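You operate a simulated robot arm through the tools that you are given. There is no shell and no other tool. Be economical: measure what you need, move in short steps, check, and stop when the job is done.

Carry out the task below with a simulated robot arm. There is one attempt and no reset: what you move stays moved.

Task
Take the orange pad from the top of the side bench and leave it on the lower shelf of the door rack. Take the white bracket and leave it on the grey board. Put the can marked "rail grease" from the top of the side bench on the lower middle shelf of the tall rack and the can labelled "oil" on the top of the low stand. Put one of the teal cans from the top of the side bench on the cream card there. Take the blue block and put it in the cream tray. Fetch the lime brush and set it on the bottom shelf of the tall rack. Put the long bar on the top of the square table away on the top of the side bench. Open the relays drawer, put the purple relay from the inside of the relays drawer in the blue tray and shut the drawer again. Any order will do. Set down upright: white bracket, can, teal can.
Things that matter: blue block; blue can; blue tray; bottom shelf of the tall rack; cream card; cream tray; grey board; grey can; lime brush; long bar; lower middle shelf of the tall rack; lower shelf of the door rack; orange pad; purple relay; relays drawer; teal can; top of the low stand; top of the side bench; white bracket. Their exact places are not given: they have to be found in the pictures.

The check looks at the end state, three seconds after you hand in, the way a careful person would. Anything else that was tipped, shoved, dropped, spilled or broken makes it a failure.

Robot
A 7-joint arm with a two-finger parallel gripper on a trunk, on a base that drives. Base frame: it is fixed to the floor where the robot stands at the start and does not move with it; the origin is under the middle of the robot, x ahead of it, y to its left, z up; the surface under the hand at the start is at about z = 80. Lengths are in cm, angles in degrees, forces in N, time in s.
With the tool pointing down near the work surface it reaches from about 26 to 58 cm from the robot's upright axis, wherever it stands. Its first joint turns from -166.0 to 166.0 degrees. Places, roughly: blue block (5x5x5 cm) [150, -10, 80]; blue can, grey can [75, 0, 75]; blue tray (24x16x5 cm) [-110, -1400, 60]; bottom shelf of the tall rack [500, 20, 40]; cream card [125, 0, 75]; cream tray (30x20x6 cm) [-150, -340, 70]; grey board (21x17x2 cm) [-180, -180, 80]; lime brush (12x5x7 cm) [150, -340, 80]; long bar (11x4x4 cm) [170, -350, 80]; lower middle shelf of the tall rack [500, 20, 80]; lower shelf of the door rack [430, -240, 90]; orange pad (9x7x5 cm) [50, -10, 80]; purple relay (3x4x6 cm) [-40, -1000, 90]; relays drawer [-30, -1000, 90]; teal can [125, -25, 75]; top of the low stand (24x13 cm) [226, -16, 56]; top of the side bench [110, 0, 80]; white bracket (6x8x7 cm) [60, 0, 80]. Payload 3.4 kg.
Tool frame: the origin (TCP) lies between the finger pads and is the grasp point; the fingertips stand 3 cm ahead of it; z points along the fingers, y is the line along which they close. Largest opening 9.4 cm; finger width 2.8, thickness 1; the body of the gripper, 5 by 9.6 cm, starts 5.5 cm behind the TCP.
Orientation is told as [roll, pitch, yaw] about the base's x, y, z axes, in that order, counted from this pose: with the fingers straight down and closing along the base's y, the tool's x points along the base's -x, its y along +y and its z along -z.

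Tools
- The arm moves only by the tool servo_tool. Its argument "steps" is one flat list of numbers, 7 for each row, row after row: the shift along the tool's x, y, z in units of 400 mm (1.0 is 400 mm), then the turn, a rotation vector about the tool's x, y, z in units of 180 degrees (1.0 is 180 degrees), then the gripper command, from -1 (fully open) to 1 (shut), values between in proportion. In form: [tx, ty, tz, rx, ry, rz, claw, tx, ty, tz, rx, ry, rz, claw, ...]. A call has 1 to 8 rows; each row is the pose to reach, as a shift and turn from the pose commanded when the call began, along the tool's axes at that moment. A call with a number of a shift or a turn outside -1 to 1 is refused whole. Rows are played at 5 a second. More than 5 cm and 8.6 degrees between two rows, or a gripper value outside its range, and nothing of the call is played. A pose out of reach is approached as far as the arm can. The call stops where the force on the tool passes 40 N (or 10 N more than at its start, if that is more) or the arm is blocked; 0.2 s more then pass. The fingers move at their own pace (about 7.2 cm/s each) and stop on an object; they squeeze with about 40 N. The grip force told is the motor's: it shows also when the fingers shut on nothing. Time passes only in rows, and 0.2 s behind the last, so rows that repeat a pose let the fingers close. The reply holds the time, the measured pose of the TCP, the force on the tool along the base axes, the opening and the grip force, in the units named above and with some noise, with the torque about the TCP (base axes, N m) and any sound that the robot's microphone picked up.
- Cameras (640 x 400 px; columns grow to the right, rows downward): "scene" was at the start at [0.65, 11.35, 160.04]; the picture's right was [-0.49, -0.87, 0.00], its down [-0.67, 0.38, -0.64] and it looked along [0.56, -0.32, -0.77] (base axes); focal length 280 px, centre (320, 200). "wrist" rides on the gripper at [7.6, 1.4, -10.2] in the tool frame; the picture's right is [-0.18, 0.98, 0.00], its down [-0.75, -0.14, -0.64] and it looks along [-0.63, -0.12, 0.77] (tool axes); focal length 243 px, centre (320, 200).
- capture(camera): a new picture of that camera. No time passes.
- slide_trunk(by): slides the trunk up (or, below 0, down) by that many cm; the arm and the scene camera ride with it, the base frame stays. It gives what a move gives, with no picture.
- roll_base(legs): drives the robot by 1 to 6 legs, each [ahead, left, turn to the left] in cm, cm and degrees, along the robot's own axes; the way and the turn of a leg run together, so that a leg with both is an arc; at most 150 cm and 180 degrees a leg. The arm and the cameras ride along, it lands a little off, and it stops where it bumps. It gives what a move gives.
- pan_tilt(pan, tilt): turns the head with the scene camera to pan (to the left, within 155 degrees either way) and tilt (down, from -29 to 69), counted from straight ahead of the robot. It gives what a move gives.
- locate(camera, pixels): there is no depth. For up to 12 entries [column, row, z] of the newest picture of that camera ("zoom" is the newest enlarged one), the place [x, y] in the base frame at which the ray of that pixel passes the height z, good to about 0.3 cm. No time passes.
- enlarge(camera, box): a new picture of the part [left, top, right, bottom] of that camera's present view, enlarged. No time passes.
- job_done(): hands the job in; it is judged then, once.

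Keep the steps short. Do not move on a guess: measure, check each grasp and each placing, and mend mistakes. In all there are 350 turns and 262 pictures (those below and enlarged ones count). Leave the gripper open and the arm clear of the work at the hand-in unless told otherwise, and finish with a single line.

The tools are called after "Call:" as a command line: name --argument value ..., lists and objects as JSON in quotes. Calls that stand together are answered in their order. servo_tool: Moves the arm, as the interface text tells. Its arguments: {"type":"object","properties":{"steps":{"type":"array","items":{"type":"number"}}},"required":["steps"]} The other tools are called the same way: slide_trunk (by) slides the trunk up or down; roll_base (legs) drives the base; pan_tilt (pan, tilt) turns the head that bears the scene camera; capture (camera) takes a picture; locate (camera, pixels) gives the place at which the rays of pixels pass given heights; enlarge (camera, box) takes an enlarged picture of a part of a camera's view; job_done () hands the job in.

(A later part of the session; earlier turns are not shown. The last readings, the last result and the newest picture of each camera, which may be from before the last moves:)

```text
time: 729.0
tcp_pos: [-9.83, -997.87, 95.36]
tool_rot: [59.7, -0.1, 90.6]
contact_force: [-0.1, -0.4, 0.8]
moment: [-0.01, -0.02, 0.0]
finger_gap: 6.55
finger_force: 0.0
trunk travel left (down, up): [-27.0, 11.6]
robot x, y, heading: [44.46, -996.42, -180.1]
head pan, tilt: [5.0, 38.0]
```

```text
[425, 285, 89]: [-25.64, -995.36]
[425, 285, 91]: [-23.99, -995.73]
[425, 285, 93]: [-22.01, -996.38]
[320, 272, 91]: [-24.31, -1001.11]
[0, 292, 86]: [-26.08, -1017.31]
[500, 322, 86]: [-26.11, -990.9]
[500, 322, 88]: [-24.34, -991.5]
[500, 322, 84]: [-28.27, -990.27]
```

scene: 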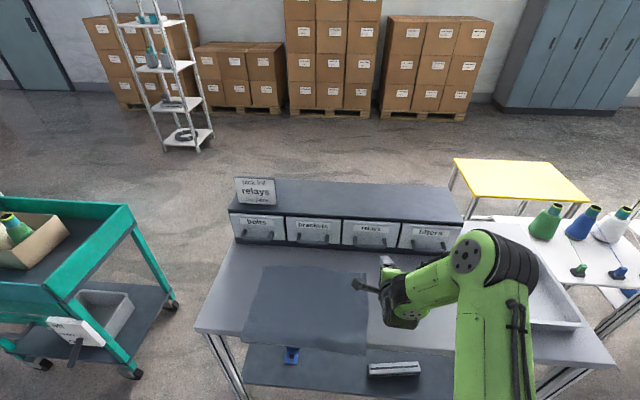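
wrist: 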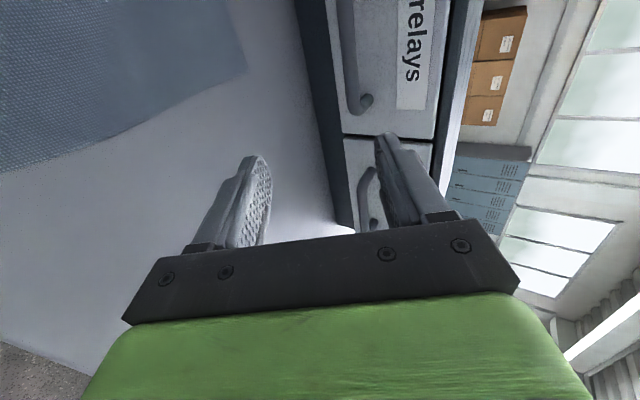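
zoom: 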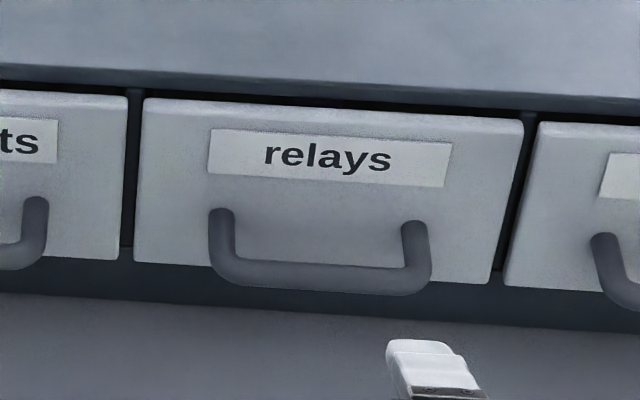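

Handle bar ≈ (-24.7, y −1005…−996, z 90.2); face x≈−29. Move to 10 cm before it on the tool axis, then approach to 4 cm.

Call:
servo_tool --steps '[0.035, 0.037, 0.05, 0, 0, 0, -0.1, 0.07, 0.0745, 0.104, 0, 0, 0, -0.1, 0.07, 0.0745, 0.18, 0, 0, 0, -0.1, 0.07, 0.0745, 0.255, 0, 0, 0, -0.1]'

Call:
capture --camera "wrist"

Call:
enlarge --camera "scene" --box '[315, 200, 425, 270]'

```text
time: 730.0
tcp_pos: [-19.94, -1000.83, 92.78]
tool_rot: [59.9, 0.0, 90.6]
contact_force: [-0.1, -0.1, -0.1]
moment: [-0.02, -0.01, 0.01]
finger_gap: 5.16
finger_force: 0.0
trunk travel left (down, up): [-27.0, 11.6]
robot x, y, heading: [44.61, -995.73, -179.6]
head pan, tilt: [5.0, 38.0]
```

```text
36 pictures are left
```

wrist: 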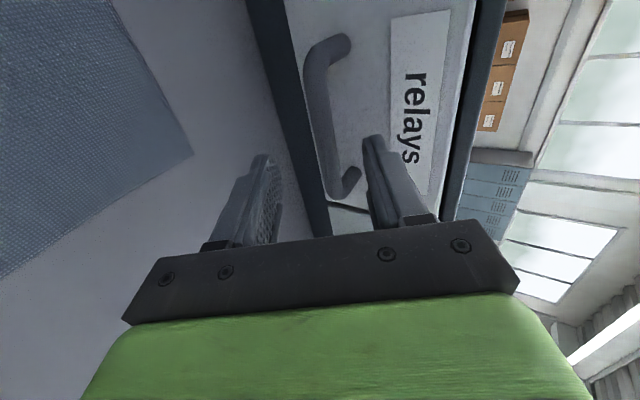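

```text
5.71 times, centred on (370, 235) of scene
```

zoom: 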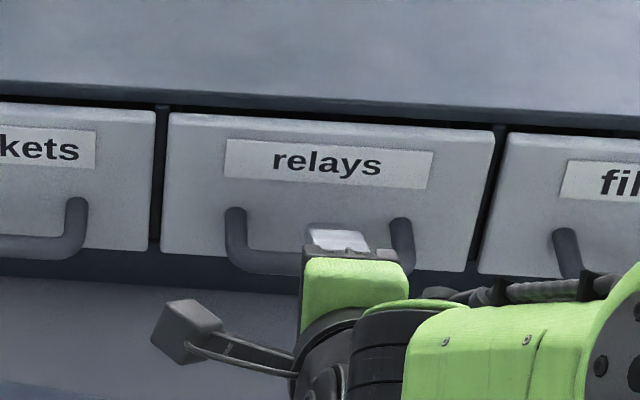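

Bar lies between the fingers. Advance 4 cm and close.

Call:
servo_tool --steps '[0, 0, 0.04, 0, 0, 0, -0.1, 0, 0.004, 0.08, 0, 0, 0, -0.1, 0, 0.004, 0.1, 0, 0, 0, -0.1]'

Call:
servo_tool --steps '[0, 0, 0, 0, 0, 0, 0.4, 0, 0, 0, 0, 0, 0, 1, 0, 0, 0, 0, 0, 0, 1, 0, 0, 0, 0, 0, 0, 1]'

Call:
capture --camera "wrist"

```text
time: 730.8
tcp_pos: [-23.5, -1000.81, 90.91]
tool_rot: [59.8, -0.1, 90.6]
contact_force: [-0.3, -0.3, 0.4]
moment: [-0.03, 0.03, -0.02]
finger_gap: 5.17
finger_force: 0.0
trunk travel left (down, up): [-27.0, 11.6]
robot x, y, heading: [44.27, -995.84, -179.9]
head pan, tilt: [5.0, 38.0]
```

```text
time: 731.8
tcp_pos: [-23.43, -1000.86, 91.14]
tool_rot: [60.1, -0.1, 90.6]
contact_force: [-1.7, -0.5, 7.6]
moment: [0.13, 0.12, 0.01]
finger_gap: 1.38
finger_force: 45.5
trunk travel left (down, up): [-27.0, 11.6]
robot x, y, heading: [44.83, -995.82, -180.0]
head pan, tilt: [5.0, 38.0]
```

```text
34 pictures are left
```

wrist: 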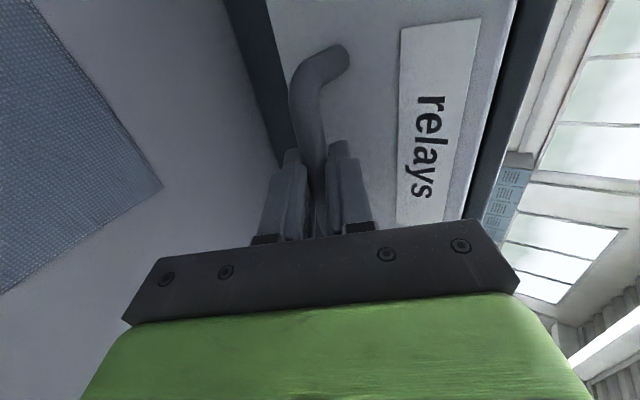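

The bar is gripped (1.38 cm). Pull straight out (+x) in small rows.

Call:
servo_tool --steps '[0, -0.019, -0.0325, 0, 0, 0, 1, 0, -0.0375, -0.065, 0, 0, 0, 1, 0, -0.056, -0.0975, 0, 0, 0, 1, 0, -0.075, -0.13, 0, 0, 0, 1]'

Call:
servo_tool --steps '[0, -0.019, -0.0325, 0, 0, 0, 1, 0, -0.0375, -0.065, 0, 0, 0, 1, 0, -0.056, -0.0975, 0, 0, 0, 1, 0, -0.075, -0.13, 0, 0, 0, 1, 0, -0.094, -0.1625, 0, 0, 0, 1, 0, -0.1125, -0.195, 0, 0, 0, 1]'

Call:
capture --camera "scene"

```text
time: 732.8
tcp_pos: [-17.23, -1000.89, 91.07]
tool_rot: [59.9, -0.1, 90.7]
contact_force: [0.6, -0.8, 10.5]
moment: [0.36, -0.01, -0.32]
finger_gap: 1.34
finger_force: 44.9
trunk travel left (down, up): [-27.0, 11.6]
robot x, y, heading: [44.52, -996.13, -179.8]
head pan, tilt: [5.0, 38.0]
```

```text
time: 734.2
tcp_pos: [-8.28, -1000.94, 91.15]
tool_rot: [59.8, -0.1, 90.6]
contact_force: [0.3, -3.8, 10.4]
moment: [0.29, 0.08, -0.38]
finger_gap: 1.34
finger_force: 45.1
trunk travel left (down, up): [-27.0, 11.6]
robot x, y, heading: [44.6, -996.3, -180.0]
head pan, tilt: [5.0, 38.0]
```

```text
33 pictures are left
```

scene: 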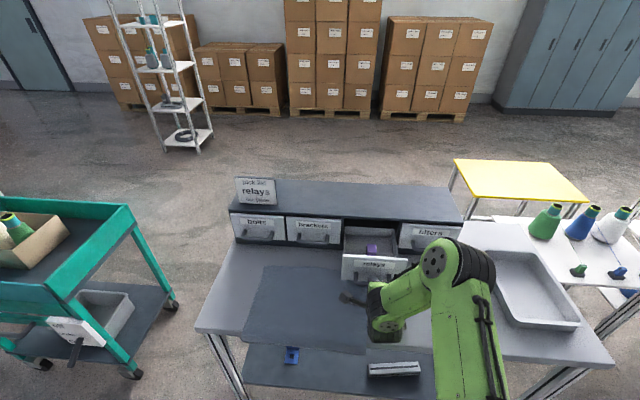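

Drawer is open ~15 cm and the purple relay is visible inside. Release the handle and back off.

Call:
servo_tool --steps '[0, 0, 0, 0, 0, 0, 0.4, 0, 0, 0, 0, 0, 0, -0.1, 0, 0, 0, 0, 0, 0, -0.1, 0, 0, -0.07, 0, 0, 0, -0.1, 0, 0, -0.19, 0, 0, 0, -0.1]'

Call:
servo_tool --steps '[0, 0.1, -0.058, 0, 0, -0.046, -0.3, 0, 0.2, -0.115, 0, 0, -0.092, -0.3, 0, 0.2, -0.115, 0, 0, -0.138, -0.3, 0, 0.2, -0.115, 0, 0, -0.184, -0.3, 0, 0.2, -0.115, 0, 0, -0.23, -0.3, 0, 0.2, -0.115, 0, 0, -0.276, -0.3, 0, 0.2, -0.115, 0, 0, -0.322, -0.3, 0, 0.2, -0.115, 0, 0, -0.368, -0.3]'

Call:
servo_tool --steps '[0, 0, 0, 0, 0, -0.044, -0.3, 0, 0, 0, 0, 0, -0.088, -0.3, 0, 0, 0, 0, 0, -0.132, -0.3]'

```text
time: 735.4
tcp_pos: [-1.62, -1000.99, 95.07]
tool_rot: [59.9, -0.4, 90.7]
contact_force: [-0.8, -0.5, 1.0]
moment: [0.03, 0.0, -0.06]
finger_gap: 5.16
finger_force: 0.1
trunk travel left (down, up): [-27.0, 11.6]
robot x, y, heading: [44.25, -996.0, -179.8]
head pan, tilt: [5.0, 38.0]
```

```text
time: 737.2
tcp_pos: [-2.11, -1000.8, 104.13]
tool_rot: [34.6, -52.3, 139.6]
contact_force: [0.3, -0.2, -0.1]
moment: [-0.02, 0.02, 0.02]
finger_gap: 6.11
finger_force: 0.1
trunk travel left (down, up): [-27.0, 11.6]
robot x, y, heading: [44.08, -995.63, -179.9]
head pan, tilt: [5.0, 38.0]
```

```text
time: 738.0
tcp_pos: [-1.97, -1000.72, 104.17]
tool_rot: [-0.4, -59.8, -179.0]
contact_force: [-0.3, -0.6, -0.8]
moment: [-0.03, 0.01, 0.0]
finger_gap: 6.11
finger_force: 0.2
trunk travel left (down, up): [-27.0, 11.6]
robot x, y, heading: [44.62, -996.04, -180.0]
head pan, tilt: [5.0, 38.0]
```

Call:
servo_tool --steps '[0, 0, 0, 0, 0.0417, 0, -0.3, 0, 0, 0, 0, 0.0833, 0, -0.3, 0, 0, 0, 0, 0.125, 0, -0.3, 0, 0, 0, 0, 0.1667, 0, -0.3, 0, 0, 0, 0, 0.208, 0, -0.3, 0, 0, 0, 0, 0.25, 0, -0.3, 0, 0, 0, 0, 0.292, 0, -0.3, 0, 0, 0, 0, 0.332, 0, -0.3]'

Call:
capture --camera "wrist"

Call:
enlarge --camera "scene" --box '[325, 215, 425, 295]'

```text
time: 739.8
tcp_pos: [-1.96, -1000.63, 104.04]
tool_rot: [-0.1, 0.0, -179.4]
contact_force: [0.0, -0.2, -0.5]
moment: [-0.02, 0.01, -0.01]
finger_gap: 6.11
finger_force: 0.0
trunk travel left (down, up): [-27.0, 11.6]
robot x, y, heading: [44.22, -996.0, -179.9]
head pan, tilt: [5.0, 38.0]
```

```text
32 pictures are left
```

wrist: 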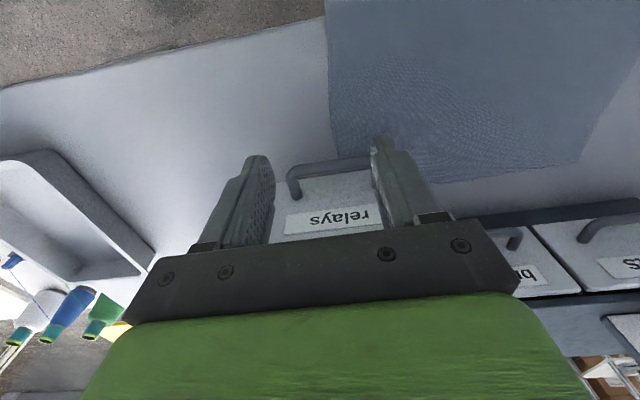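

```text
5.00 times, centred on (375, 255) of scene
```

zoom: 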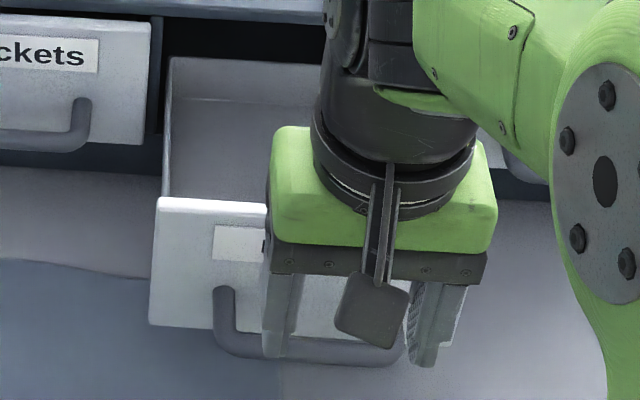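

Call:
locate --camera "scene" --pixels '[[372, 248, 90], [372, 248, 92], [372, 244, 92], [372, 252, 89], [366, 248, 91], [379, 248, 91], [345, 254, 96], [395, 257, 96]]'

Call:
servo_tool --steps '[-0.08, 0, -0.08, 0, 0, 0, -0.3, -0.17, 0, -0.14, 0, 0, 0, -0.3, -0.26, 0, -0.18, 0, 0, 0, -0.3]'

Call:
capture --camera "wrist"

```text
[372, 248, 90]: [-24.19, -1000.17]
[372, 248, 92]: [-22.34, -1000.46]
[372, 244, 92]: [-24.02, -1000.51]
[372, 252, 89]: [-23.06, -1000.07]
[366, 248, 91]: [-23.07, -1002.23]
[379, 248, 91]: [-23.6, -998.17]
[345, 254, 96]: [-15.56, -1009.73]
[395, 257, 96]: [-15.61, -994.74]
```

```text
time: 740.6
tcp_pos: [-12.49, -1000.6, 111.24]
tool_rot: [-0.1, 0.3, -179.4]
contact_force: [0.5, 0.1, -0.4]
moment: [0.0, -0.02, 0.03]
finger_gap: 6.11
finger_force: 0.1
trunk travel left (down, up): [-27.0, 11.6]
robot x, y, heading: [44.47, -996.37, -180.1]
head pan, tilt: [5.0, 38.0]
```

```text
30 pictures are left
```

wrist: 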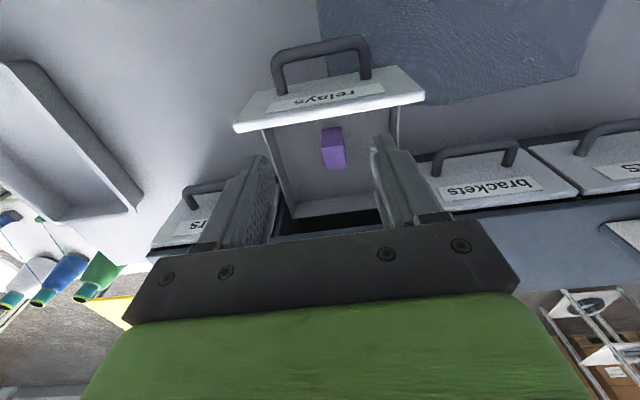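

Call:
enlarge --camera "wrist" --box '[260, 70, 430, 210]'

Call:
locate --camera "zoom" --pixels '[[235, 220, 90], [310, 215, 90], [245, 375, 90], [325, 370, 90], [235, 220, 93], [325, 370, 93], [280, 290, 91], [280, 290, 93], [25, 210, 97], [610, 125, 97]]'

```text
2.86 times, centred on (345, 140) of wrist
```

zoom: 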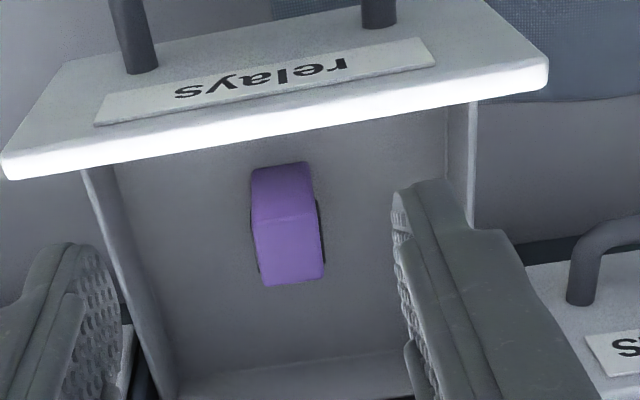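

```text
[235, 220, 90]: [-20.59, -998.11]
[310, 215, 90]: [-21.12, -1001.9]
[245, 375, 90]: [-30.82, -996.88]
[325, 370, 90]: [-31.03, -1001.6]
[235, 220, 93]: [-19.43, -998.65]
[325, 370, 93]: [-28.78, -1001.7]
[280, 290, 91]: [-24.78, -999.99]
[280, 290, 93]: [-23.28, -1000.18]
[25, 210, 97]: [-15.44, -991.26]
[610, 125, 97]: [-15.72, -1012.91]
```

Call:
locate --camera "zoom" --pixels '[[252, 225, 92], [313, 213, 92], [325, 275, 92], [265, 287, 92], [252, 170, 87], [306, 163, 87], [165, 395, 87], [415, 390, 87]]'

Call:
servo_tool --steps '[-0.08, 0, 0.03, 0, 0, 0, -0.1, -0.16, 0, 0.06, 0, 0, 0, -0.1, -0.24, 0, 0.09, 0, 0, 0, -0.1]'

Call:
capture --camera "wrist"

```text
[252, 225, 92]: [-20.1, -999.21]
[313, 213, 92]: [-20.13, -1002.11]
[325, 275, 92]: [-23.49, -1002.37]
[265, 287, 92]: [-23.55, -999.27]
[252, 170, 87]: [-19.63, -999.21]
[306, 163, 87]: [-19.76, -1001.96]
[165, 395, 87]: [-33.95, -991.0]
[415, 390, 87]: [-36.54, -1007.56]
```

```text
time: 741.4
tcp_pos: [-14.41, -1000.21, 107.9]
tool_rot: [-0.1, 0.0, -179.3]
contact_force: [-0.5, -0.4, 0.0]
moment: [0.03, 0.01, -0.04]
finger_gap: 5.16
finger_force: 0.0
out of reach, approached as far as the arm can: row 1, 2, 3
trunk travel left (down, up): [-27.0, 11.6]
robot x, y, heading: [44.21, -996.14, -179.9]
head pan, tilt: [5.0, 38.0]
```

```text
28 pictures are left
```

wrist: 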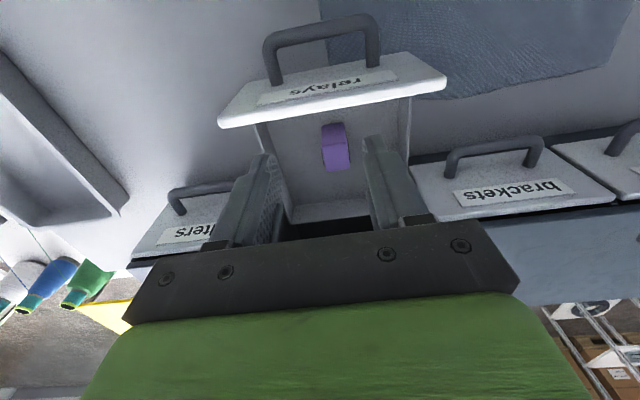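

Relay: x −20.1…−23.5, y −999.2…−1002.3, top z≈92. Drive 8.5 ahead to reach it vertically.

Call:
roll_base --legs '[[8.5, 0, 0]]'

Call:
capture --camera "wrist"

Call:
locate --camera "wrist" --pixels '[[300, 60, 92], [330, 60, 92]]'

```text
time: 742.5
tcp_pos: [-22.93, -1000.14, 107.89]
tool_rot: [-0.1, 0.1, -179.3]
contact_force: [-0.1, -0.3, 0.3]
moment: [0.02, -0.05, 0.0]
finger_gap: 5.14
finger_force: 0.0
trunk travel left (down, up): [-27.0, 11.6]
robot x, y, heading: [35.79, -996.15, -179.9]
head pan, tilt: [5.0, 38.0]
```

```text
27 pictures are left
```

wrist: 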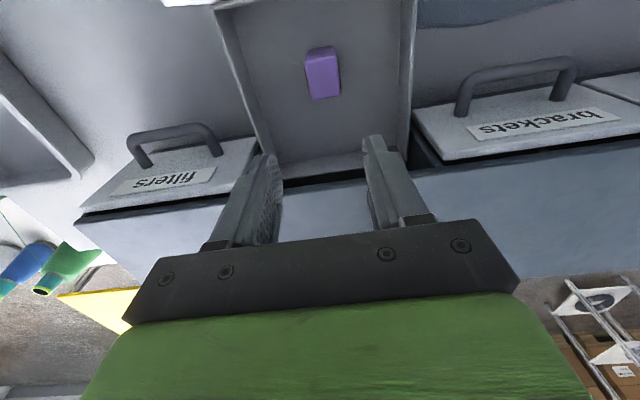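

```text
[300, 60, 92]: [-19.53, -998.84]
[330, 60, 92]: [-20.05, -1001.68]
```

Call:
servo_tool --steps '[0.028, 0.015, 0.1, 0, 0, 0, -0.1, 0.028, 0.015, 0.2, 0, 0, 0, -0.1, 0.028, 0.015, 0.3, 0, 0, 0, -0.1, 0.028, 0.015, 0.37, 0, 0, 0, -0.1]'

Call:
capture --camera "wrist"

```text
time: 743.5
tcp_pos: [-21.46, -1001.1, 92.97]
tool_rot: [-0.1, -0.1, -179.4]
contact_force: [0.1, 0.2, 0.3]
moment: [-0.01, 0.01, -0.01]
finger_gap: 5.18
finger_force: 0.0
trunk travel left (down, up): [-27.0, 11.6]
robot x, y, heading: [35.66, -995.71, -179.8]
head pan, tilt: [5.0, 38.0]
```

```text
26 pictures are left
```

wrist: 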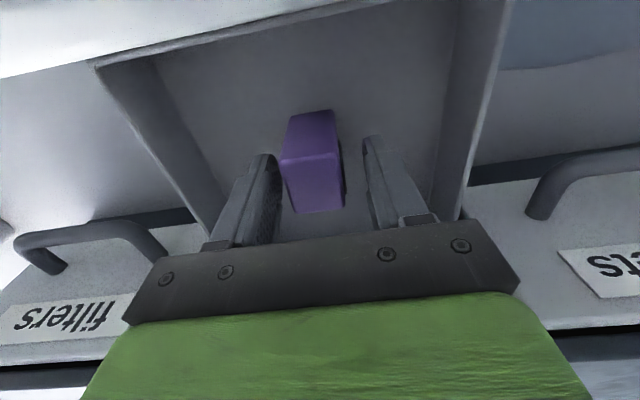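

Call:
servo_tool --steps '[0, -0.01, 0.03, 0, 0, 0, -0.1, 0, -0.01, 0.055, 0, 0, 0, -0.1, 0, -0.01, 0.055, 0, 0, 0, 0.3, 0, -0.01, 0.055, 0, 0, 0, 1, 0, -0.01, 0.055, 0, 0, 0, 1, 0, -0.01, 0.055, 0, 0, 0, 1]'

Call:
servo_tool --steps '[0, 0, -0.05, 0, 0, 0, 1, 0, 0, -0.15, 0, 0, 0, 1, 0, 0, -0.26, 0, 0, 0, 1, 0, 0, -0.38, 0, 0, 0, 1]'

Call:
capture --camera "wrist"

```text
time: 744.9
tcp_pos: [-21.6, -1000.55, 90.63]
tool_rot: [-0.2, -0.1, -179.4]
contact_force: [0.5, -0.1, 0.3]
moment: [-0.02, 0.02, -0.01]
finger_gap: 3.34
finger_force: 40.0
trunk travel left (down, up): [-27.0, 11.6]
robot x, y, heading: [35.86, -996.35, -179.5]
head pan, tilt: [5.0, 38.0]
```

```text
time: 745.9
tcp_pos: [-21.81, -1000.12, 106.33]
tool_rot: [-0.2, 0.0, -179.4]
contact_force: [0.3, 0.5, -0.9]
moment: [0.04, 0.01, 0.03]
finger_gap: 3.33
finger_force: 39.5
trunk travel left (down, up): [-27.0, 11.6]
robot x, y, heading: [35.97, -996.12, -179.9]
head pan, tilt: [5.0, 38.0]
```

```text
25 pictures are left
```

wrist: 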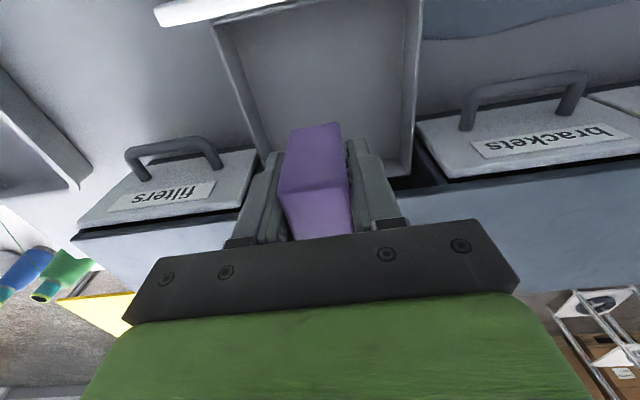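

Relay held. I can shut the drawer now with the gripper's body (it stands out further than the relay): go outside the panel, left of the handle at y≈−1009.5.

Call:
roll_base --legs '[[-14, 9.6, 0]]'

Call:
servo_tool --steps '[0, 0, 0.1, 0, 0, 0, 1, 0, 0, 0.2, 0, 0, 0, 1, 0, 0, 0.25, 0, 0, 0, 1]'

Call:
capture --camera "wrist"

```text
time: 747.4
tcp_pos: [-7.51, -1010.02, 106.19]
tool_rot: [-0.1, -0.1, -179.1]
contact_force: [0.8, -0.5, -0.4]
moment: [0.03, 0.01, 0.0]
finger_gap: 3.37
finger_force: 39.9
trunk travel left (down, up): [-27.0, 11.6]
robot x, y, heading: [50.4, -1005.31, -179.5]
head pan, tilt: [5.0, 38.0]
```

```text
time: 748.1
tcp_pos: [-7.83, -1009.76, 96.56]
tool_rot: [0.0, 0.0, -179.2]
contact_force: [0.6, -0.1, -1.4]
moment: [-0.02, 0.01, -0.01]
finger_gap: 3.35
finger_force: 39.8
trunk travel left (down, up): [-27.0, 11.6]
robot x, y, heading: [50.14, -1005.4, -179.8]
head pan, tilt: [5.0, 38.0]
```

```text
24 pictures are left
```

wrist: 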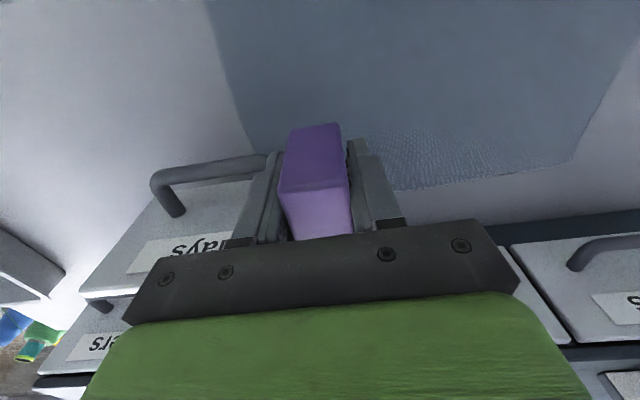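

Call:
servo_tool --steps '[0, 0.025, 0, 0, 0, 0, 1, 0, 0.025, 0.07, 0, 0, 0, 1, 0, 0.025, 0.14, 0, 0, 0, 1, 0, 0.025, 0.195, 0, 0, 0, 1]'

Call:
capture --camera "scene"

```text
time: 749.1
tcp_pos: [-7.48, -1010.64, 88.66]
tool_rot: [-0.2, -0.1, -179.2]
contact_force: [-0.2, -0.5, -0.8]
moment: [-0.01, 0.01, 0.03]
finger_gap: 3.35
finger_force: 40.0
trunk travel left (down, up): [-27.0, 11.6]
robot x, y, heading: [49.86, -1005.4, -179.7]
head pan, tilt: [5.0, 38.0]
```

```text
23 pictures are left
```

scene: 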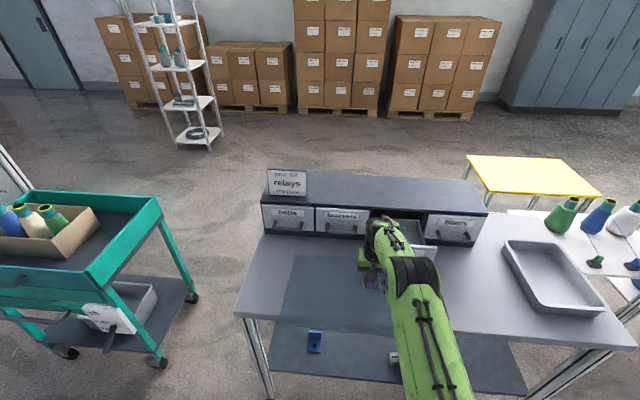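

Clear of the handle. Push by driving ahead in steps.

Call:
roll_base --legs '[[9, 0, 0]]'

Call:
roll_base --legs '[[6, 0, 0]]'

Call:
capture --camera "wrist"

```text
time: 750.2
tcp_pos: [-16.48, -1010.56, 88.65]
tool_rot: [0.0, 0.0, -179.4]
contact_force: [-0.7, -0.4, -0.7]
moment: [0.03, 0.02, 0.0]
finger_gap: 3.33
finger_force: 39.4
trunk travel left (down, up): [-27.0, 11.6]
robot x, y, heading: [41.18, -1005.44, -179.9]
head pan, tilt: [5.0, 38.0]
```

```text
time: 751.2
tcp_pos: [-22.79, -1010.49, 88.57]
tool_rot: [-0.1, 0.1, -179.5]
contact_force: [-0.8, -0.4, -1.1]
moment: [0.0, 0.0, -0.02]
finger_gap: 3.33
finger_force: 40.0
trunk travel left (down, up): [-27.0, 11.6]
robot x, y, heading: [35.14, -1005.44, -180.1]
head pan, tilt: [5.0, 38.0]
```

```text
22 pictures are left
```

wrist: 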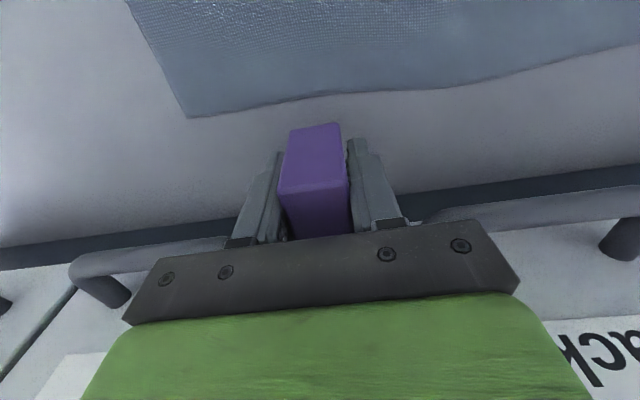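

Call:
roll_base --legs '[[2.5, 0, 0]]'

Call:
servo_tool --steps '[-0.015, 0, 0, 0, 0, 0, 1, -0.03, 0, 0, 0, 0, 0, 1, -0.045, 0, 0, 0, 0, 0, 1]'

Call:
capture --camera "scene"

Call:
enlarge --camera "scene" --box '[260, 170, 500, 290]'

```text
time: 752.1
tcp_pos: [-23.48, -1010.59, 88.95]
tool_rot: [-0.1, 0.9, -179.5]
contact_force: [22.8, 1.0, 11.4]
moment: [-0.04, 2.58, -0.19]
finger_gap: 3.36
finger_force: 40.2
trunk travel left (down, up): [-27.0, 11.6]
robot x, y, heading: [33.48, -1005.34, -180.1]
head pan, tilt: [5.0, 38.0]
stopped in leg 1: the force on the tool passed its limit at 99 N (the readings are from after the stop); the commanded pose is now the measured one
```

```text
time: 752.4
tcp_pos: [-23.57, -1010.51, 89.11]
tool_rot: [-0.2, 1.2, -179.6]
contact_force: [25.2, 1.0, 12.6]
moment: [-0.08, 2.83, -0.17]
finger_gap: 3.35
finger_force: 39.5
trunk travel left (down, up): [-27.0, 11.6]
robot x, y, heading: [33.47, -1005.53, -179.7]
head pan, tilt: [5.0, 38.0]
stopped in row 1: the force on the tool passed its limit at 41 N (the readings are from after the stop); the commanded pose is now the measured one
```

```text
21 pictures are left
```

scene: 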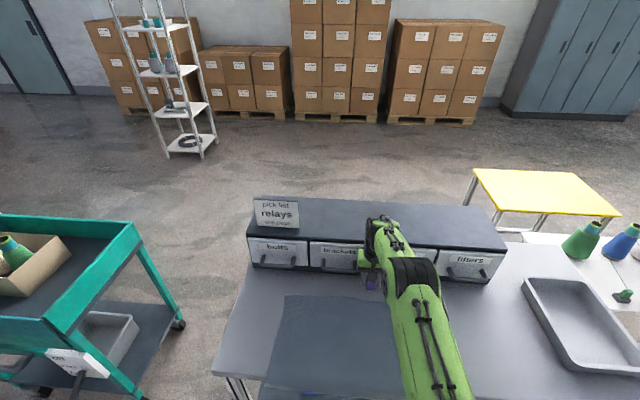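

```text
2.67 times, centred on (380, 230) of scene
```

zoom: 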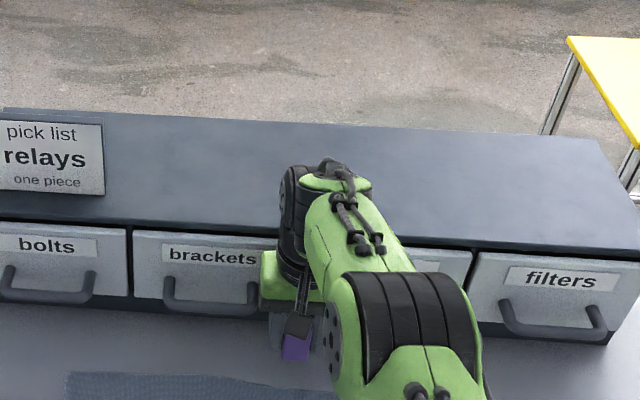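

Firm stop; the relays drawer looks flush. Back off and check.

Call:
roll_base --legs '[[-15, 0, 0]]'

Call:
servo_tool --steps '[0, 0, -0.1, 0, 0.004, 0, 1, 0, 0, -0.2, 0, 0.007, 0, 1, 0, 0, -0.3, 0, 0.007, 0, 1, 0, 0, -0.4, 0, 0.007, 0, 1]'

Call:
roll_base --legs '[[-40, 0, 0]]'

Call:
enlarge --camera "scene" --box '[220, 90, 500, 260]'

```text
time: 753.8
tcp_pos: [-8.78, -1010.58, 88.69]
tool_rot: [0.0, 1.3, -179.5]
contact_force: [-0.1, 1.1, -0.4]
moment: [-0.01, 0.05, 0.02]
finger_gap: 3.34
finger_force: 39.8
trunk travel left (down, up): [-27.0, 11.6]
robot x, y, heading: [48.53, -1005.27, -179.9]
head pan, tilt: [5.0, 38.0]
```

```text
time: 754.8
tcp_pos: [-9.23, -1010.7, 104.86]
tool_rot: [-0.2, 2.6, -179.5]
contact_force: [-1.0, -0.3, -0.6]
moment: [-0.01, 0.04, 0.02]
finger_gap: 3.35
finger_force: 40.5
trunk travel left (down, up): [-27.0, 11.6]
robot x, y, heading: [48.65, -1005.84, -180.0]
head pan, tilt: [5.0, 38.0]
```

```text
time: 757.2
tcp_pos: [29.94, -1010.37, 104.96]
tool_rot: [-0.1, 2.6, -180.0]
contact_force: [1.1, -0.3, -0.8]
moment: [-0.01, 0.03, 0.01]
finger_gap: 3.35
finger_force: 40.0
trunk travel left (down, up): [-27.0, 11.6]
robot x, y, heading: [87.65, -1005.92, 179.9]
head pan, tilt: [5.0, 38.0]
```

```text
2.29 times, centred on (360, 175) of scene
```

zoom: 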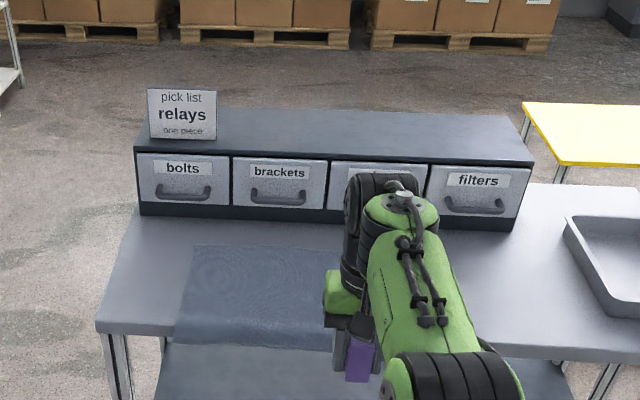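

The drawer is shut. Now the blue tray near (-110,-1400). Turn to heading −90 and look.

Call:
roll_base --legs '[[-15, 0, 0], [0, 0, 90]]'

Call:
pan_tilt --pan -25 --tilt 20

Call:
capture --camera "scene"

Call:
locate --camera "scene" --pixels '[[320, 300, 0], [200, 300, 0], [450, 300, 0], [320, 240, 0]]'

```text
time: 762.4
tcp_pos: [107.1, -1063.52, 104.85]
tool_rot: [-0.1, 2.6, -89.9]
contact_force: [-1.0, 0.3, -1.1]
moment: [0.0, -0.02, 0.02]
finger_gap: 3.35
finger_force: 39.6
trunk travel left (down, up): [-27.0, 11.6]
robot x, y, heading: [102.23, -1005.53, -90.1]
head pan, tilt: [5.0, 38.0]
```

```text
time: 763.4
tcp_pos: [107.02, -1063.45, 104.81]
tool_rot: [0.0, 2.8, -89.8]
contact_force: [1.7, -0.2, -0.3]
moment: [0.02, -0.04, -0.03]
finger_gap: 3.37
finger_force: 40.0
trunk travel left (down, up): [-27.0, 11.6]
robot x, y, heading: [102.34, -1005.8, -90.3]
head pan, tilt: [-25.0, 20.0]
```

```text
18 pictures are left
```

scene: 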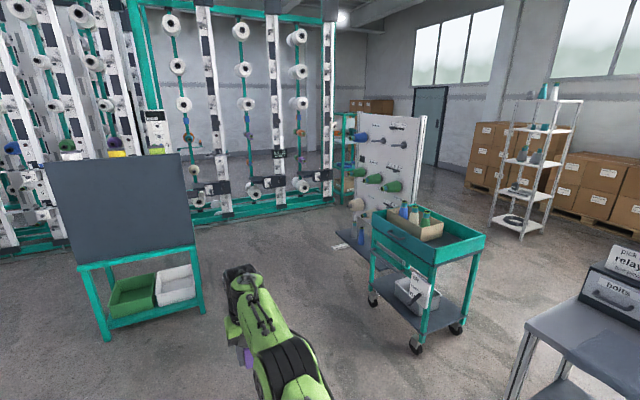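

```text
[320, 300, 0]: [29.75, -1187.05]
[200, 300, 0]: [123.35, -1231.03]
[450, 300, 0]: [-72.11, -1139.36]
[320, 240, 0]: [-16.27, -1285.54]
```

Call:
locate --camera "scene" --pixels '[[340, 240, 0], [400, 265, 0], [352, 203, 0], [230, 222, 0], [330, 205, 0], [372, 300, 0], [417, 348, 0], [205, 320, 0], [108, 340, 0]]'

Call:
enlarge --camera "scene" --box '[310, 95, 430, 245]'

```text
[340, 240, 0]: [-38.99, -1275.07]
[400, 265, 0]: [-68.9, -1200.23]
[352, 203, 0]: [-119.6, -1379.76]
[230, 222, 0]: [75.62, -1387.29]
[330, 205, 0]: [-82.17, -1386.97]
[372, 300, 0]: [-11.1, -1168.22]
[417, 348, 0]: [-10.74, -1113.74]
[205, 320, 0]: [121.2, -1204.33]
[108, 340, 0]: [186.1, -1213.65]
```

```text
2.67 times, centred on (370, 170) of scene
```

zoom: 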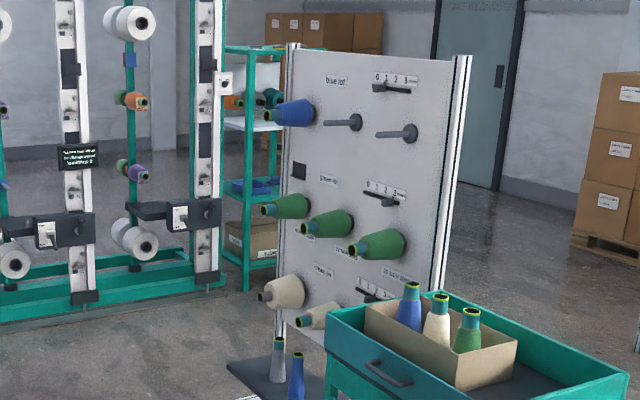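

The blue tray stands on the middle shelf of the teal rack at about (-101,-1390). Route: right 47, ahead 245, turn to heading 180, left 63.

Call:
roll_base --legs '[[0, -47, 0], [150, 0, 0], [95, 0, 0], [0, 0, -90]]'

Call:
roll_base --legs '[[0, 62, 0]]'

Call:
pan_tilt --pan 20 --tilt 30

Call:
capture --camera "scene"

```text
time: 781.7
tcp_pos: [4.16, -1259.26, 104.9]
tool_rot: [-0.1, 2.7, -178.1]
contact_force: [-0.5, -0.5, -0.2]
moment: [0.05, 0.0, -0.01]
finger_gap: 3.34
finger_force: 40.1
trunk travel left (down, up): [-27.0, 11.6]
robot x, y, heading: [61.64, -1252.61, -178.3]
head pan, tilt: [-25.0, 20.0]
```

```text
time: 785.2
tcp_pos: [5.6, -1320.74, 104.91]
tool_rot: [-0.3, 2.6, -178.2]
contact_force: [-0.2, 0.0, -0.8]
moment: [0.0, 0.02, 0.01]
finger_gap: 3.36
finger_force: 40.7
trunk travel left (down, up): [-27.0, 11.6]
robot x, y, heading: [63.08, -1314.23, -178.5]
head pan, tilt: [-25.0, 20.0]
```

```text
time: 786.3
tcp_pos: [5.64, -1320.65, 104.89]
tool_rot: [-0.1, 2.7, -178.2]
contact_force: [0.4, -0.8, -0.1]
moment: [0.04, -0.01, -0.05]
finger_gap: 3.35
finger_force: 39.6
trunk travel left (down, up): [-27.0, 11.6]
robot x, y, heading: [63.23, -1313.9, -178.7]
head pan, tilt: [20.0, 30.0]
```

```text
16 pictures are left
```

scene: 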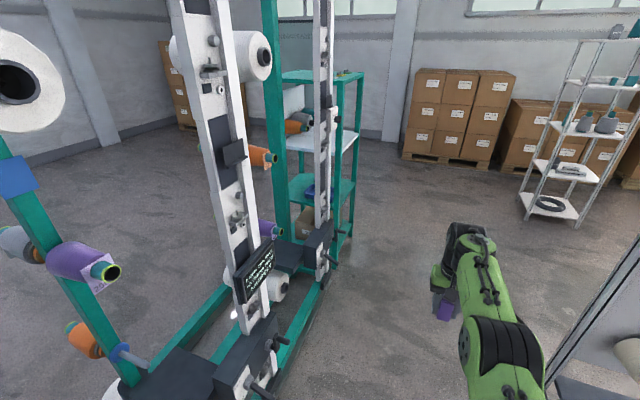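

Call:
locate --camera "scene" --pixels '[[345, 238, 0], [330, 262, 0], [285, 365, 0], [315, 200, 62], [352, 195, 62], [355, 140, 100], [335, 152, 100], [310, 192, 63]]'

Call:
roll_base --legs '[[100, -8, 0]]'

Call:
pan_tilt --pan 45 --tilt 40

Call:
capture --camera "scene"

```text
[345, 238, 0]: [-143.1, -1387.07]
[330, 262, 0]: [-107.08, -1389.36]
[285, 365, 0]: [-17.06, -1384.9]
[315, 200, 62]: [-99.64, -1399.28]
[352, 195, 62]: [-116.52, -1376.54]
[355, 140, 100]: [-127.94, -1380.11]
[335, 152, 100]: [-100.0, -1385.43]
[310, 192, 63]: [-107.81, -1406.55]
```

```text
time: 791.5
tcp_pos: [-94.09, -1311.78, 104.87]
tool_rot: [-0.2, 2.8, -180.0]
contact_force: [-0.6, 0.4, -0.6]
moment: [0.02, 0.01, 0.0]
finger_gap: 3.35
finger_force: 39.6
trunk travel left (down, up): [-27.0, 11.6]
robot x, y, heading: [-36.34, -1306.81, 179.4]
head pan, tilt: [20.0, 30.0]
```

```text
time: 792.4
tcp_pos: [-94.13, -1311.9, 104.89]
tool_rot: [-0.1, 2.6, -179.7]
contact_force: [-0.1, -0.6, -0.7]
moment: [0.0, -0.02, 0.0]
finger_gap: 3.34
finger_force: 39.9
trunk travel left (down, up): [-27.0, 11.6]
robot x, y, heading: [-36.46, -1306.8, 179.7]
head pan, tilt: [45.0, 40.0]
```

```text
15 pictures are left
```

scene: 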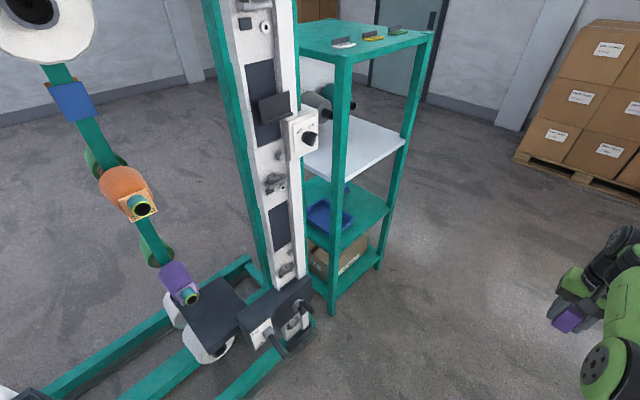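

Call:
locate --camera "scene" --pixels '[[333, 314, 0], [378, 269, 0], [337, 247, 60], [389, 209, 60], [310, 220, 62], [345, 228, 60], [350, 210, 65], [330, 198, 65], [304, 175, 95], [405, 145, 95], [338, 182, 95], [328, 215, 62]]'

Call:
enlarge --camera "scene" --box '[280, 100, 440, 290]'

```text
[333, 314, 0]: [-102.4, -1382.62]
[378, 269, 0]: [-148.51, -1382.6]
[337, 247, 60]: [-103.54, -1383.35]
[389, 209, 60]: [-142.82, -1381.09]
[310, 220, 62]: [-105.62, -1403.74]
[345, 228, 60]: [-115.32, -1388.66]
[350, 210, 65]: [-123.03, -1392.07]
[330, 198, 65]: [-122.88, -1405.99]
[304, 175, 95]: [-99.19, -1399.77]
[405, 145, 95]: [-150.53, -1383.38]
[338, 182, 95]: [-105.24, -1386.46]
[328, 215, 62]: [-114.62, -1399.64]
```

```text
2.11 times, centred on (360, 195) of scene
```

zoom: 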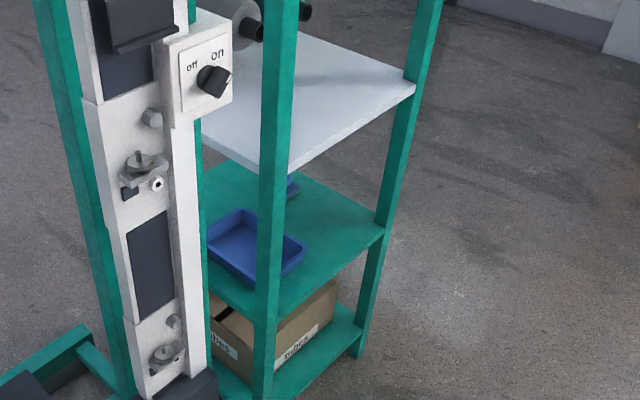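

Rack front y≈−1383, tray around (-114,-1398) on the z≈60 shelf, next shelf at z≈95: a 45° tilt is needed. Tilt here, drive ahead 82, turn left 90 and lower the trunk.

Call:
servo_tool --steps '[0, 0, 0, 0, -0.044, 0, 1, 0, 0, 0, 0, -0.088, 0, 1, 0, 0, 0, 0, -0.132, 0, 1, 0, 0, 0, 0, -0.176, 0, 1, 0, 0, 0, 0, -0.22, 0, 1, 0, 0, 0, 0, -0.264, 0, 1]'

Call:
roll_base --legs '[[82, 0, 0], [0, 0, 90.5]]'

Call:
slide_trunk --by -26

Call:
pan_tilt --pan 10 --tilt 35

Call:
capture --camera "scene"

```text
time: 793.8
tcp_pos: [-94.05, -1311.75, 104.86]
tool_rot: [-0.1, -44.9, -179.7]
contact_force: [0.0, 0.2, -0.2]
moment: [0.02, 0.01, -0.02]
finger_gap: 3.32
finger_force: 39.6
trunk travel left (down, up): [-27.0, 11.6]
robot x, y, heading: [-36.66, -1307.1, 179.5]
head pan, tilt: [45.0, 40.0]
```

```text
time: 801.9
tcp_pos: [-113.27, -1364.03, 104.81]
tool_rot: [-0.2, -44.9, -90.1]
contact_force: [-0.6, 0.3, -0.6]
moment: [0.0, -0.04, -0.02]
finger_gap: 3.34
finger_force: 39.6
trunk travel left (down, up): [-27.0, 11.6]
robot x, y, heading: [-117.63, -1306.56, -90.7]
head pan, tilt: [45.0, 40.0]
```

```text
time: 804.6
tcp_pos: [-113.23, -1363.91, 78.99]
tool_rot: [-0.2, -44.9, -90.1]
contact_force: [-0.7, 0.0, 0.5]
moment: [0.04, -0.03, 0.02]
finger_gap: 3.36
finger_force: 40.6
trunk travel left (down, up): [-1.0, 37.6]
robot x, y, heading: [-117.37, -1306.14, -90.6]
head pan, tilt: [45.0, 40.0]
```

```text
time: 805.6
tcp_pos: [-113.34, -1363.96, 78.95]
tool_rot: [-0.2, -44.9, -90.2]
contact_force: [-1.2, -0.2, -0.8]
moment: [0.0, -0.02, 0.02]
finger_gap: 3.37
finger_force: 40.0
trunk travel left (down, up): [-1.0, 37.6]
robot x, y, heading: [-117.58, -1306.57, -90.4]
head pan, tilt: [10.0, 35.0]
```

```text
13 pictures are left
```

scene: 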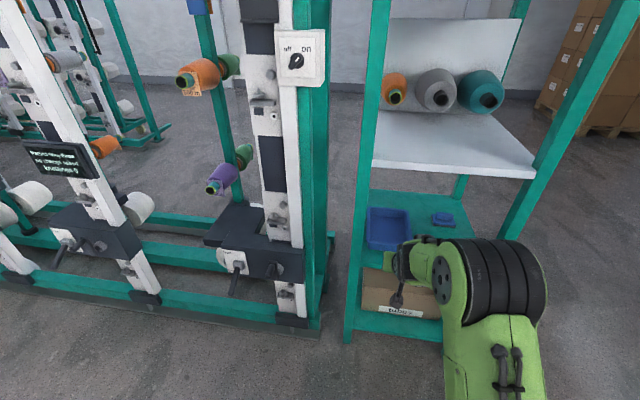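

Call:
locate --camera "scene" --pixels '[[367, 207, 65], [409, 209, 65], [366, 246, 65], [411, 240, 65], [388, 228, 61], [355, 262, 60], [375, 165, 95], [530, 175, 95], [440, 222, 62]]'

```text
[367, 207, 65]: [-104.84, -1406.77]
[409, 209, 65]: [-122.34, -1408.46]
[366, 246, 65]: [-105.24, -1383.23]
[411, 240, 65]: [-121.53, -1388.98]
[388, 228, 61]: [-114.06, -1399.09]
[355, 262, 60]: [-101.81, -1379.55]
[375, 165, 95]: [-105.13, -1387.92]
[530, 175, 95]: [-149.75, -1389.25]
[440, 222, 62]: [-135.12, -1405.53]
```

Tray: x −105…−122, y −1383…−1408. Lower the hand to z≈71.5 outside, then drive in 29 cm.

Call:
servo_tool --steps '[0.045, 0, 0.045, 0, 0, 0, 1, 0.09, 0, 0.09, 0, 0, 0, 1, 0.1326, 0, 0.1326, 0, 0, 0, 1]'

Call:
roll_base --legs '[[18, 0, 0]]'

Call:
capture --camera "wrist"

```text
time: 806.4
tcp_pos: [-113.14, -1363.97, 71.24]
tool_rot: [-0.2, -45.0, -90.1]
contact_force: [0.0, 0.2, -0.3]
moment: [-0.01, 0.01, 0.01]
finger_gap: 3.35
finger_force: 40.0
trunk travel left (down, up): [-1.0, 37.6]
robot x, y, heading: [-117.38, -1306.25, -90.5]
head pan, tilt: [10.0, 35.0]
```

```text
time: 807.9
tcp_pos: [-113.32, -1382.2, 71.28]
tool_rot: [-0.2, -44.8, -90.0]
contact_force: [0.8, 0.4, 0.2]
moment: [-0.02, 0.02, -0.01]
finger_gap: 3.37
finger_force: 39.7
trunk travel left (down, up): [-1.0, 37.6]
robot x, y, heading: [-117.45, -1324.51, -90.7]
head pan, tilt: [10.0, 35.0]
```

```text
12 pictures are left
```

wrist: 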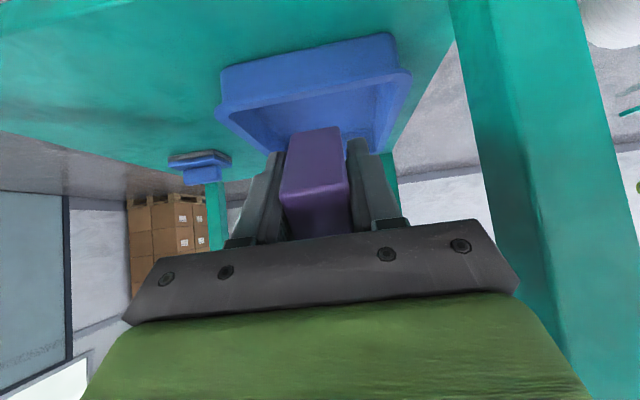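

Call:
slide_trunk --by 1.5

Call:
roll_base --legs '[[12, 0.5, 0]]'

Call:
capture --camera "wrist"

```text
time: 808.5
tcp_pos: [-113.35, -1382.2, 72.69]
tool_rot: [-0.2, -44.8, -90.0]
contact_force: [-0.1, -0.2, -0.5]
moment: [0.0, -0.05, 0.04]
finger_gap: 3.35
finger_force: 39.7
trunk travel left (down, up): [-2.5, 36.1]
robot x, y, heading: [-117.37, -1324.64, -90.7]
head pan, tilt: [10.0, 35.0]
```

```text
time: 809.8
tcp_pos: [-112.92, -1394.47, 72.76]
tool_rot: [-0.1, -44.8, -90.0]
contact_force: [1.0, 0.6, -1.7]
moment: [-0.02, 0.01, -0.01]
finger_gap: 3.38
finger_force: 40.0
trunk travel left (down, up): [-2.5, 36.1]
robot x, y, heading: [-117.37, -1337.14, -90.5]
head pan, tilt: [10.0, 35.0]
```

```text
11 pictures are left
```

wrist: 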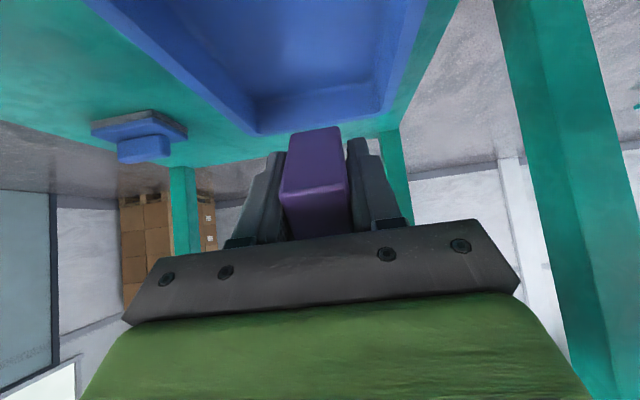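

Relay is above the tray's interior. Lower 5 cm, then in small steps.

Call:
servo_tool --steps '[0.035, 0, 0.035, 0, 0, 0, 1, 0.07, 0, 0.07, 0, 0, 0, 1, 0.0884, 0, 0.0884, 0, 0, 0, 1]'

Call:
servo_tool --steps '[0.009, 0, 0.009, 0, 0, 0, 1, 0.018, 0, 0.018, 0, 0, 0, 1, 0.027, 0, 0.027, 0, 0, 0, 1]'

```text
time: 810.6
tcp_pos: [-112.91, -1394.42, 67.74]
tool_rot: [-0.2, -44.8, -90.1]
contact_force: [-0.2, -0.6, -0.6]
moment: [-0.01, 0.0, -0.03]
finger_gap: 3.37
finger_force: 39.8
trunk travel left (down, up): [-2.5, 36.1]
robot x, y, heading: [-117.42, -1336.95, -90.7]
head pan, tilt: [10.0, 35.0]
```

```text
time: 811.4
tcp_pos: [-112.76, -1394.34, 66.2]
tool_rot: [-0.2, -44.9, -90.0]
contact_force: [0.1, 0.5, -0.6]
moment: [0.0, -0.04, 0.0]
finger_gap: 3.34
finger_force: 39.6
trunk travel left (down, up): [-2.5, 36.1]
robot x, y, heading: [-117.44, -1336.95, -90.6]
head pan, tilt: [10.0, 35.0]
```

Call:
servo_tool --steps '[0.007, 0, 0.007, 0, 0, 0, 1, 0.014, 0, 0.014, 0, 0, 0, 1]'

Call:
servo_tool --steps '[0.007, 0, 0.007, 0, 0, 0, 1, 0.012, 0, 0.012, 0, 0, 0, 1]'

Call:
capture --camera "wrist"

```text
time: 812.0
tcp_pos: [-112.94, -1394.5, 65.38]
tool_rot: [-0.2, -44.8, -90.1]
contact_force: [0.2, 0.1, -0.7]
moment: [0.02, 0.03, 0.01]
finger_gap: 3.36
finger_force: 40.3
trunk travel left (down, up): [-2.5, 36.1]
robot x, y, heading: [-117.54, -1336.86, -90.6]
head pan, tilt: [10.0, 35.0]
```

```text
time: 812.6
tcp_pos: [-112.97, -1394.54, 64.72]
tool_rot: [-0.2, -44.9, -90.0]
contact_force: [-1.2, 0.2, -1.2]
moment: [-0.03, 0.05, -0.01]
finger_gap: 3.34
finger_force: 39.6
trunk travel left (down, up): [-2.5, 36.1]
robot x, y, heading: [-117.29, -1336.66, -90.7]
head pan, tilt: [10.0, 35.0]
```

```text
10 pictures are left
```

wrist: 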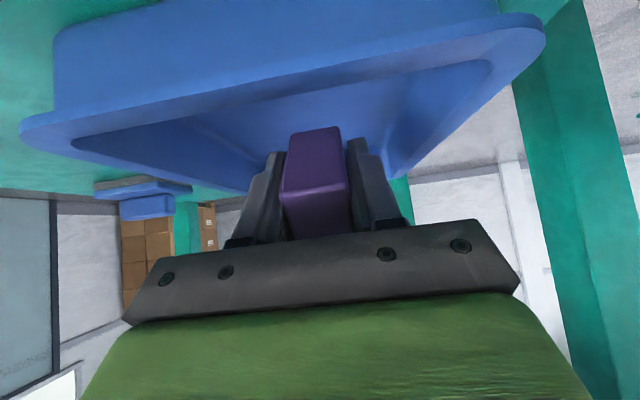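

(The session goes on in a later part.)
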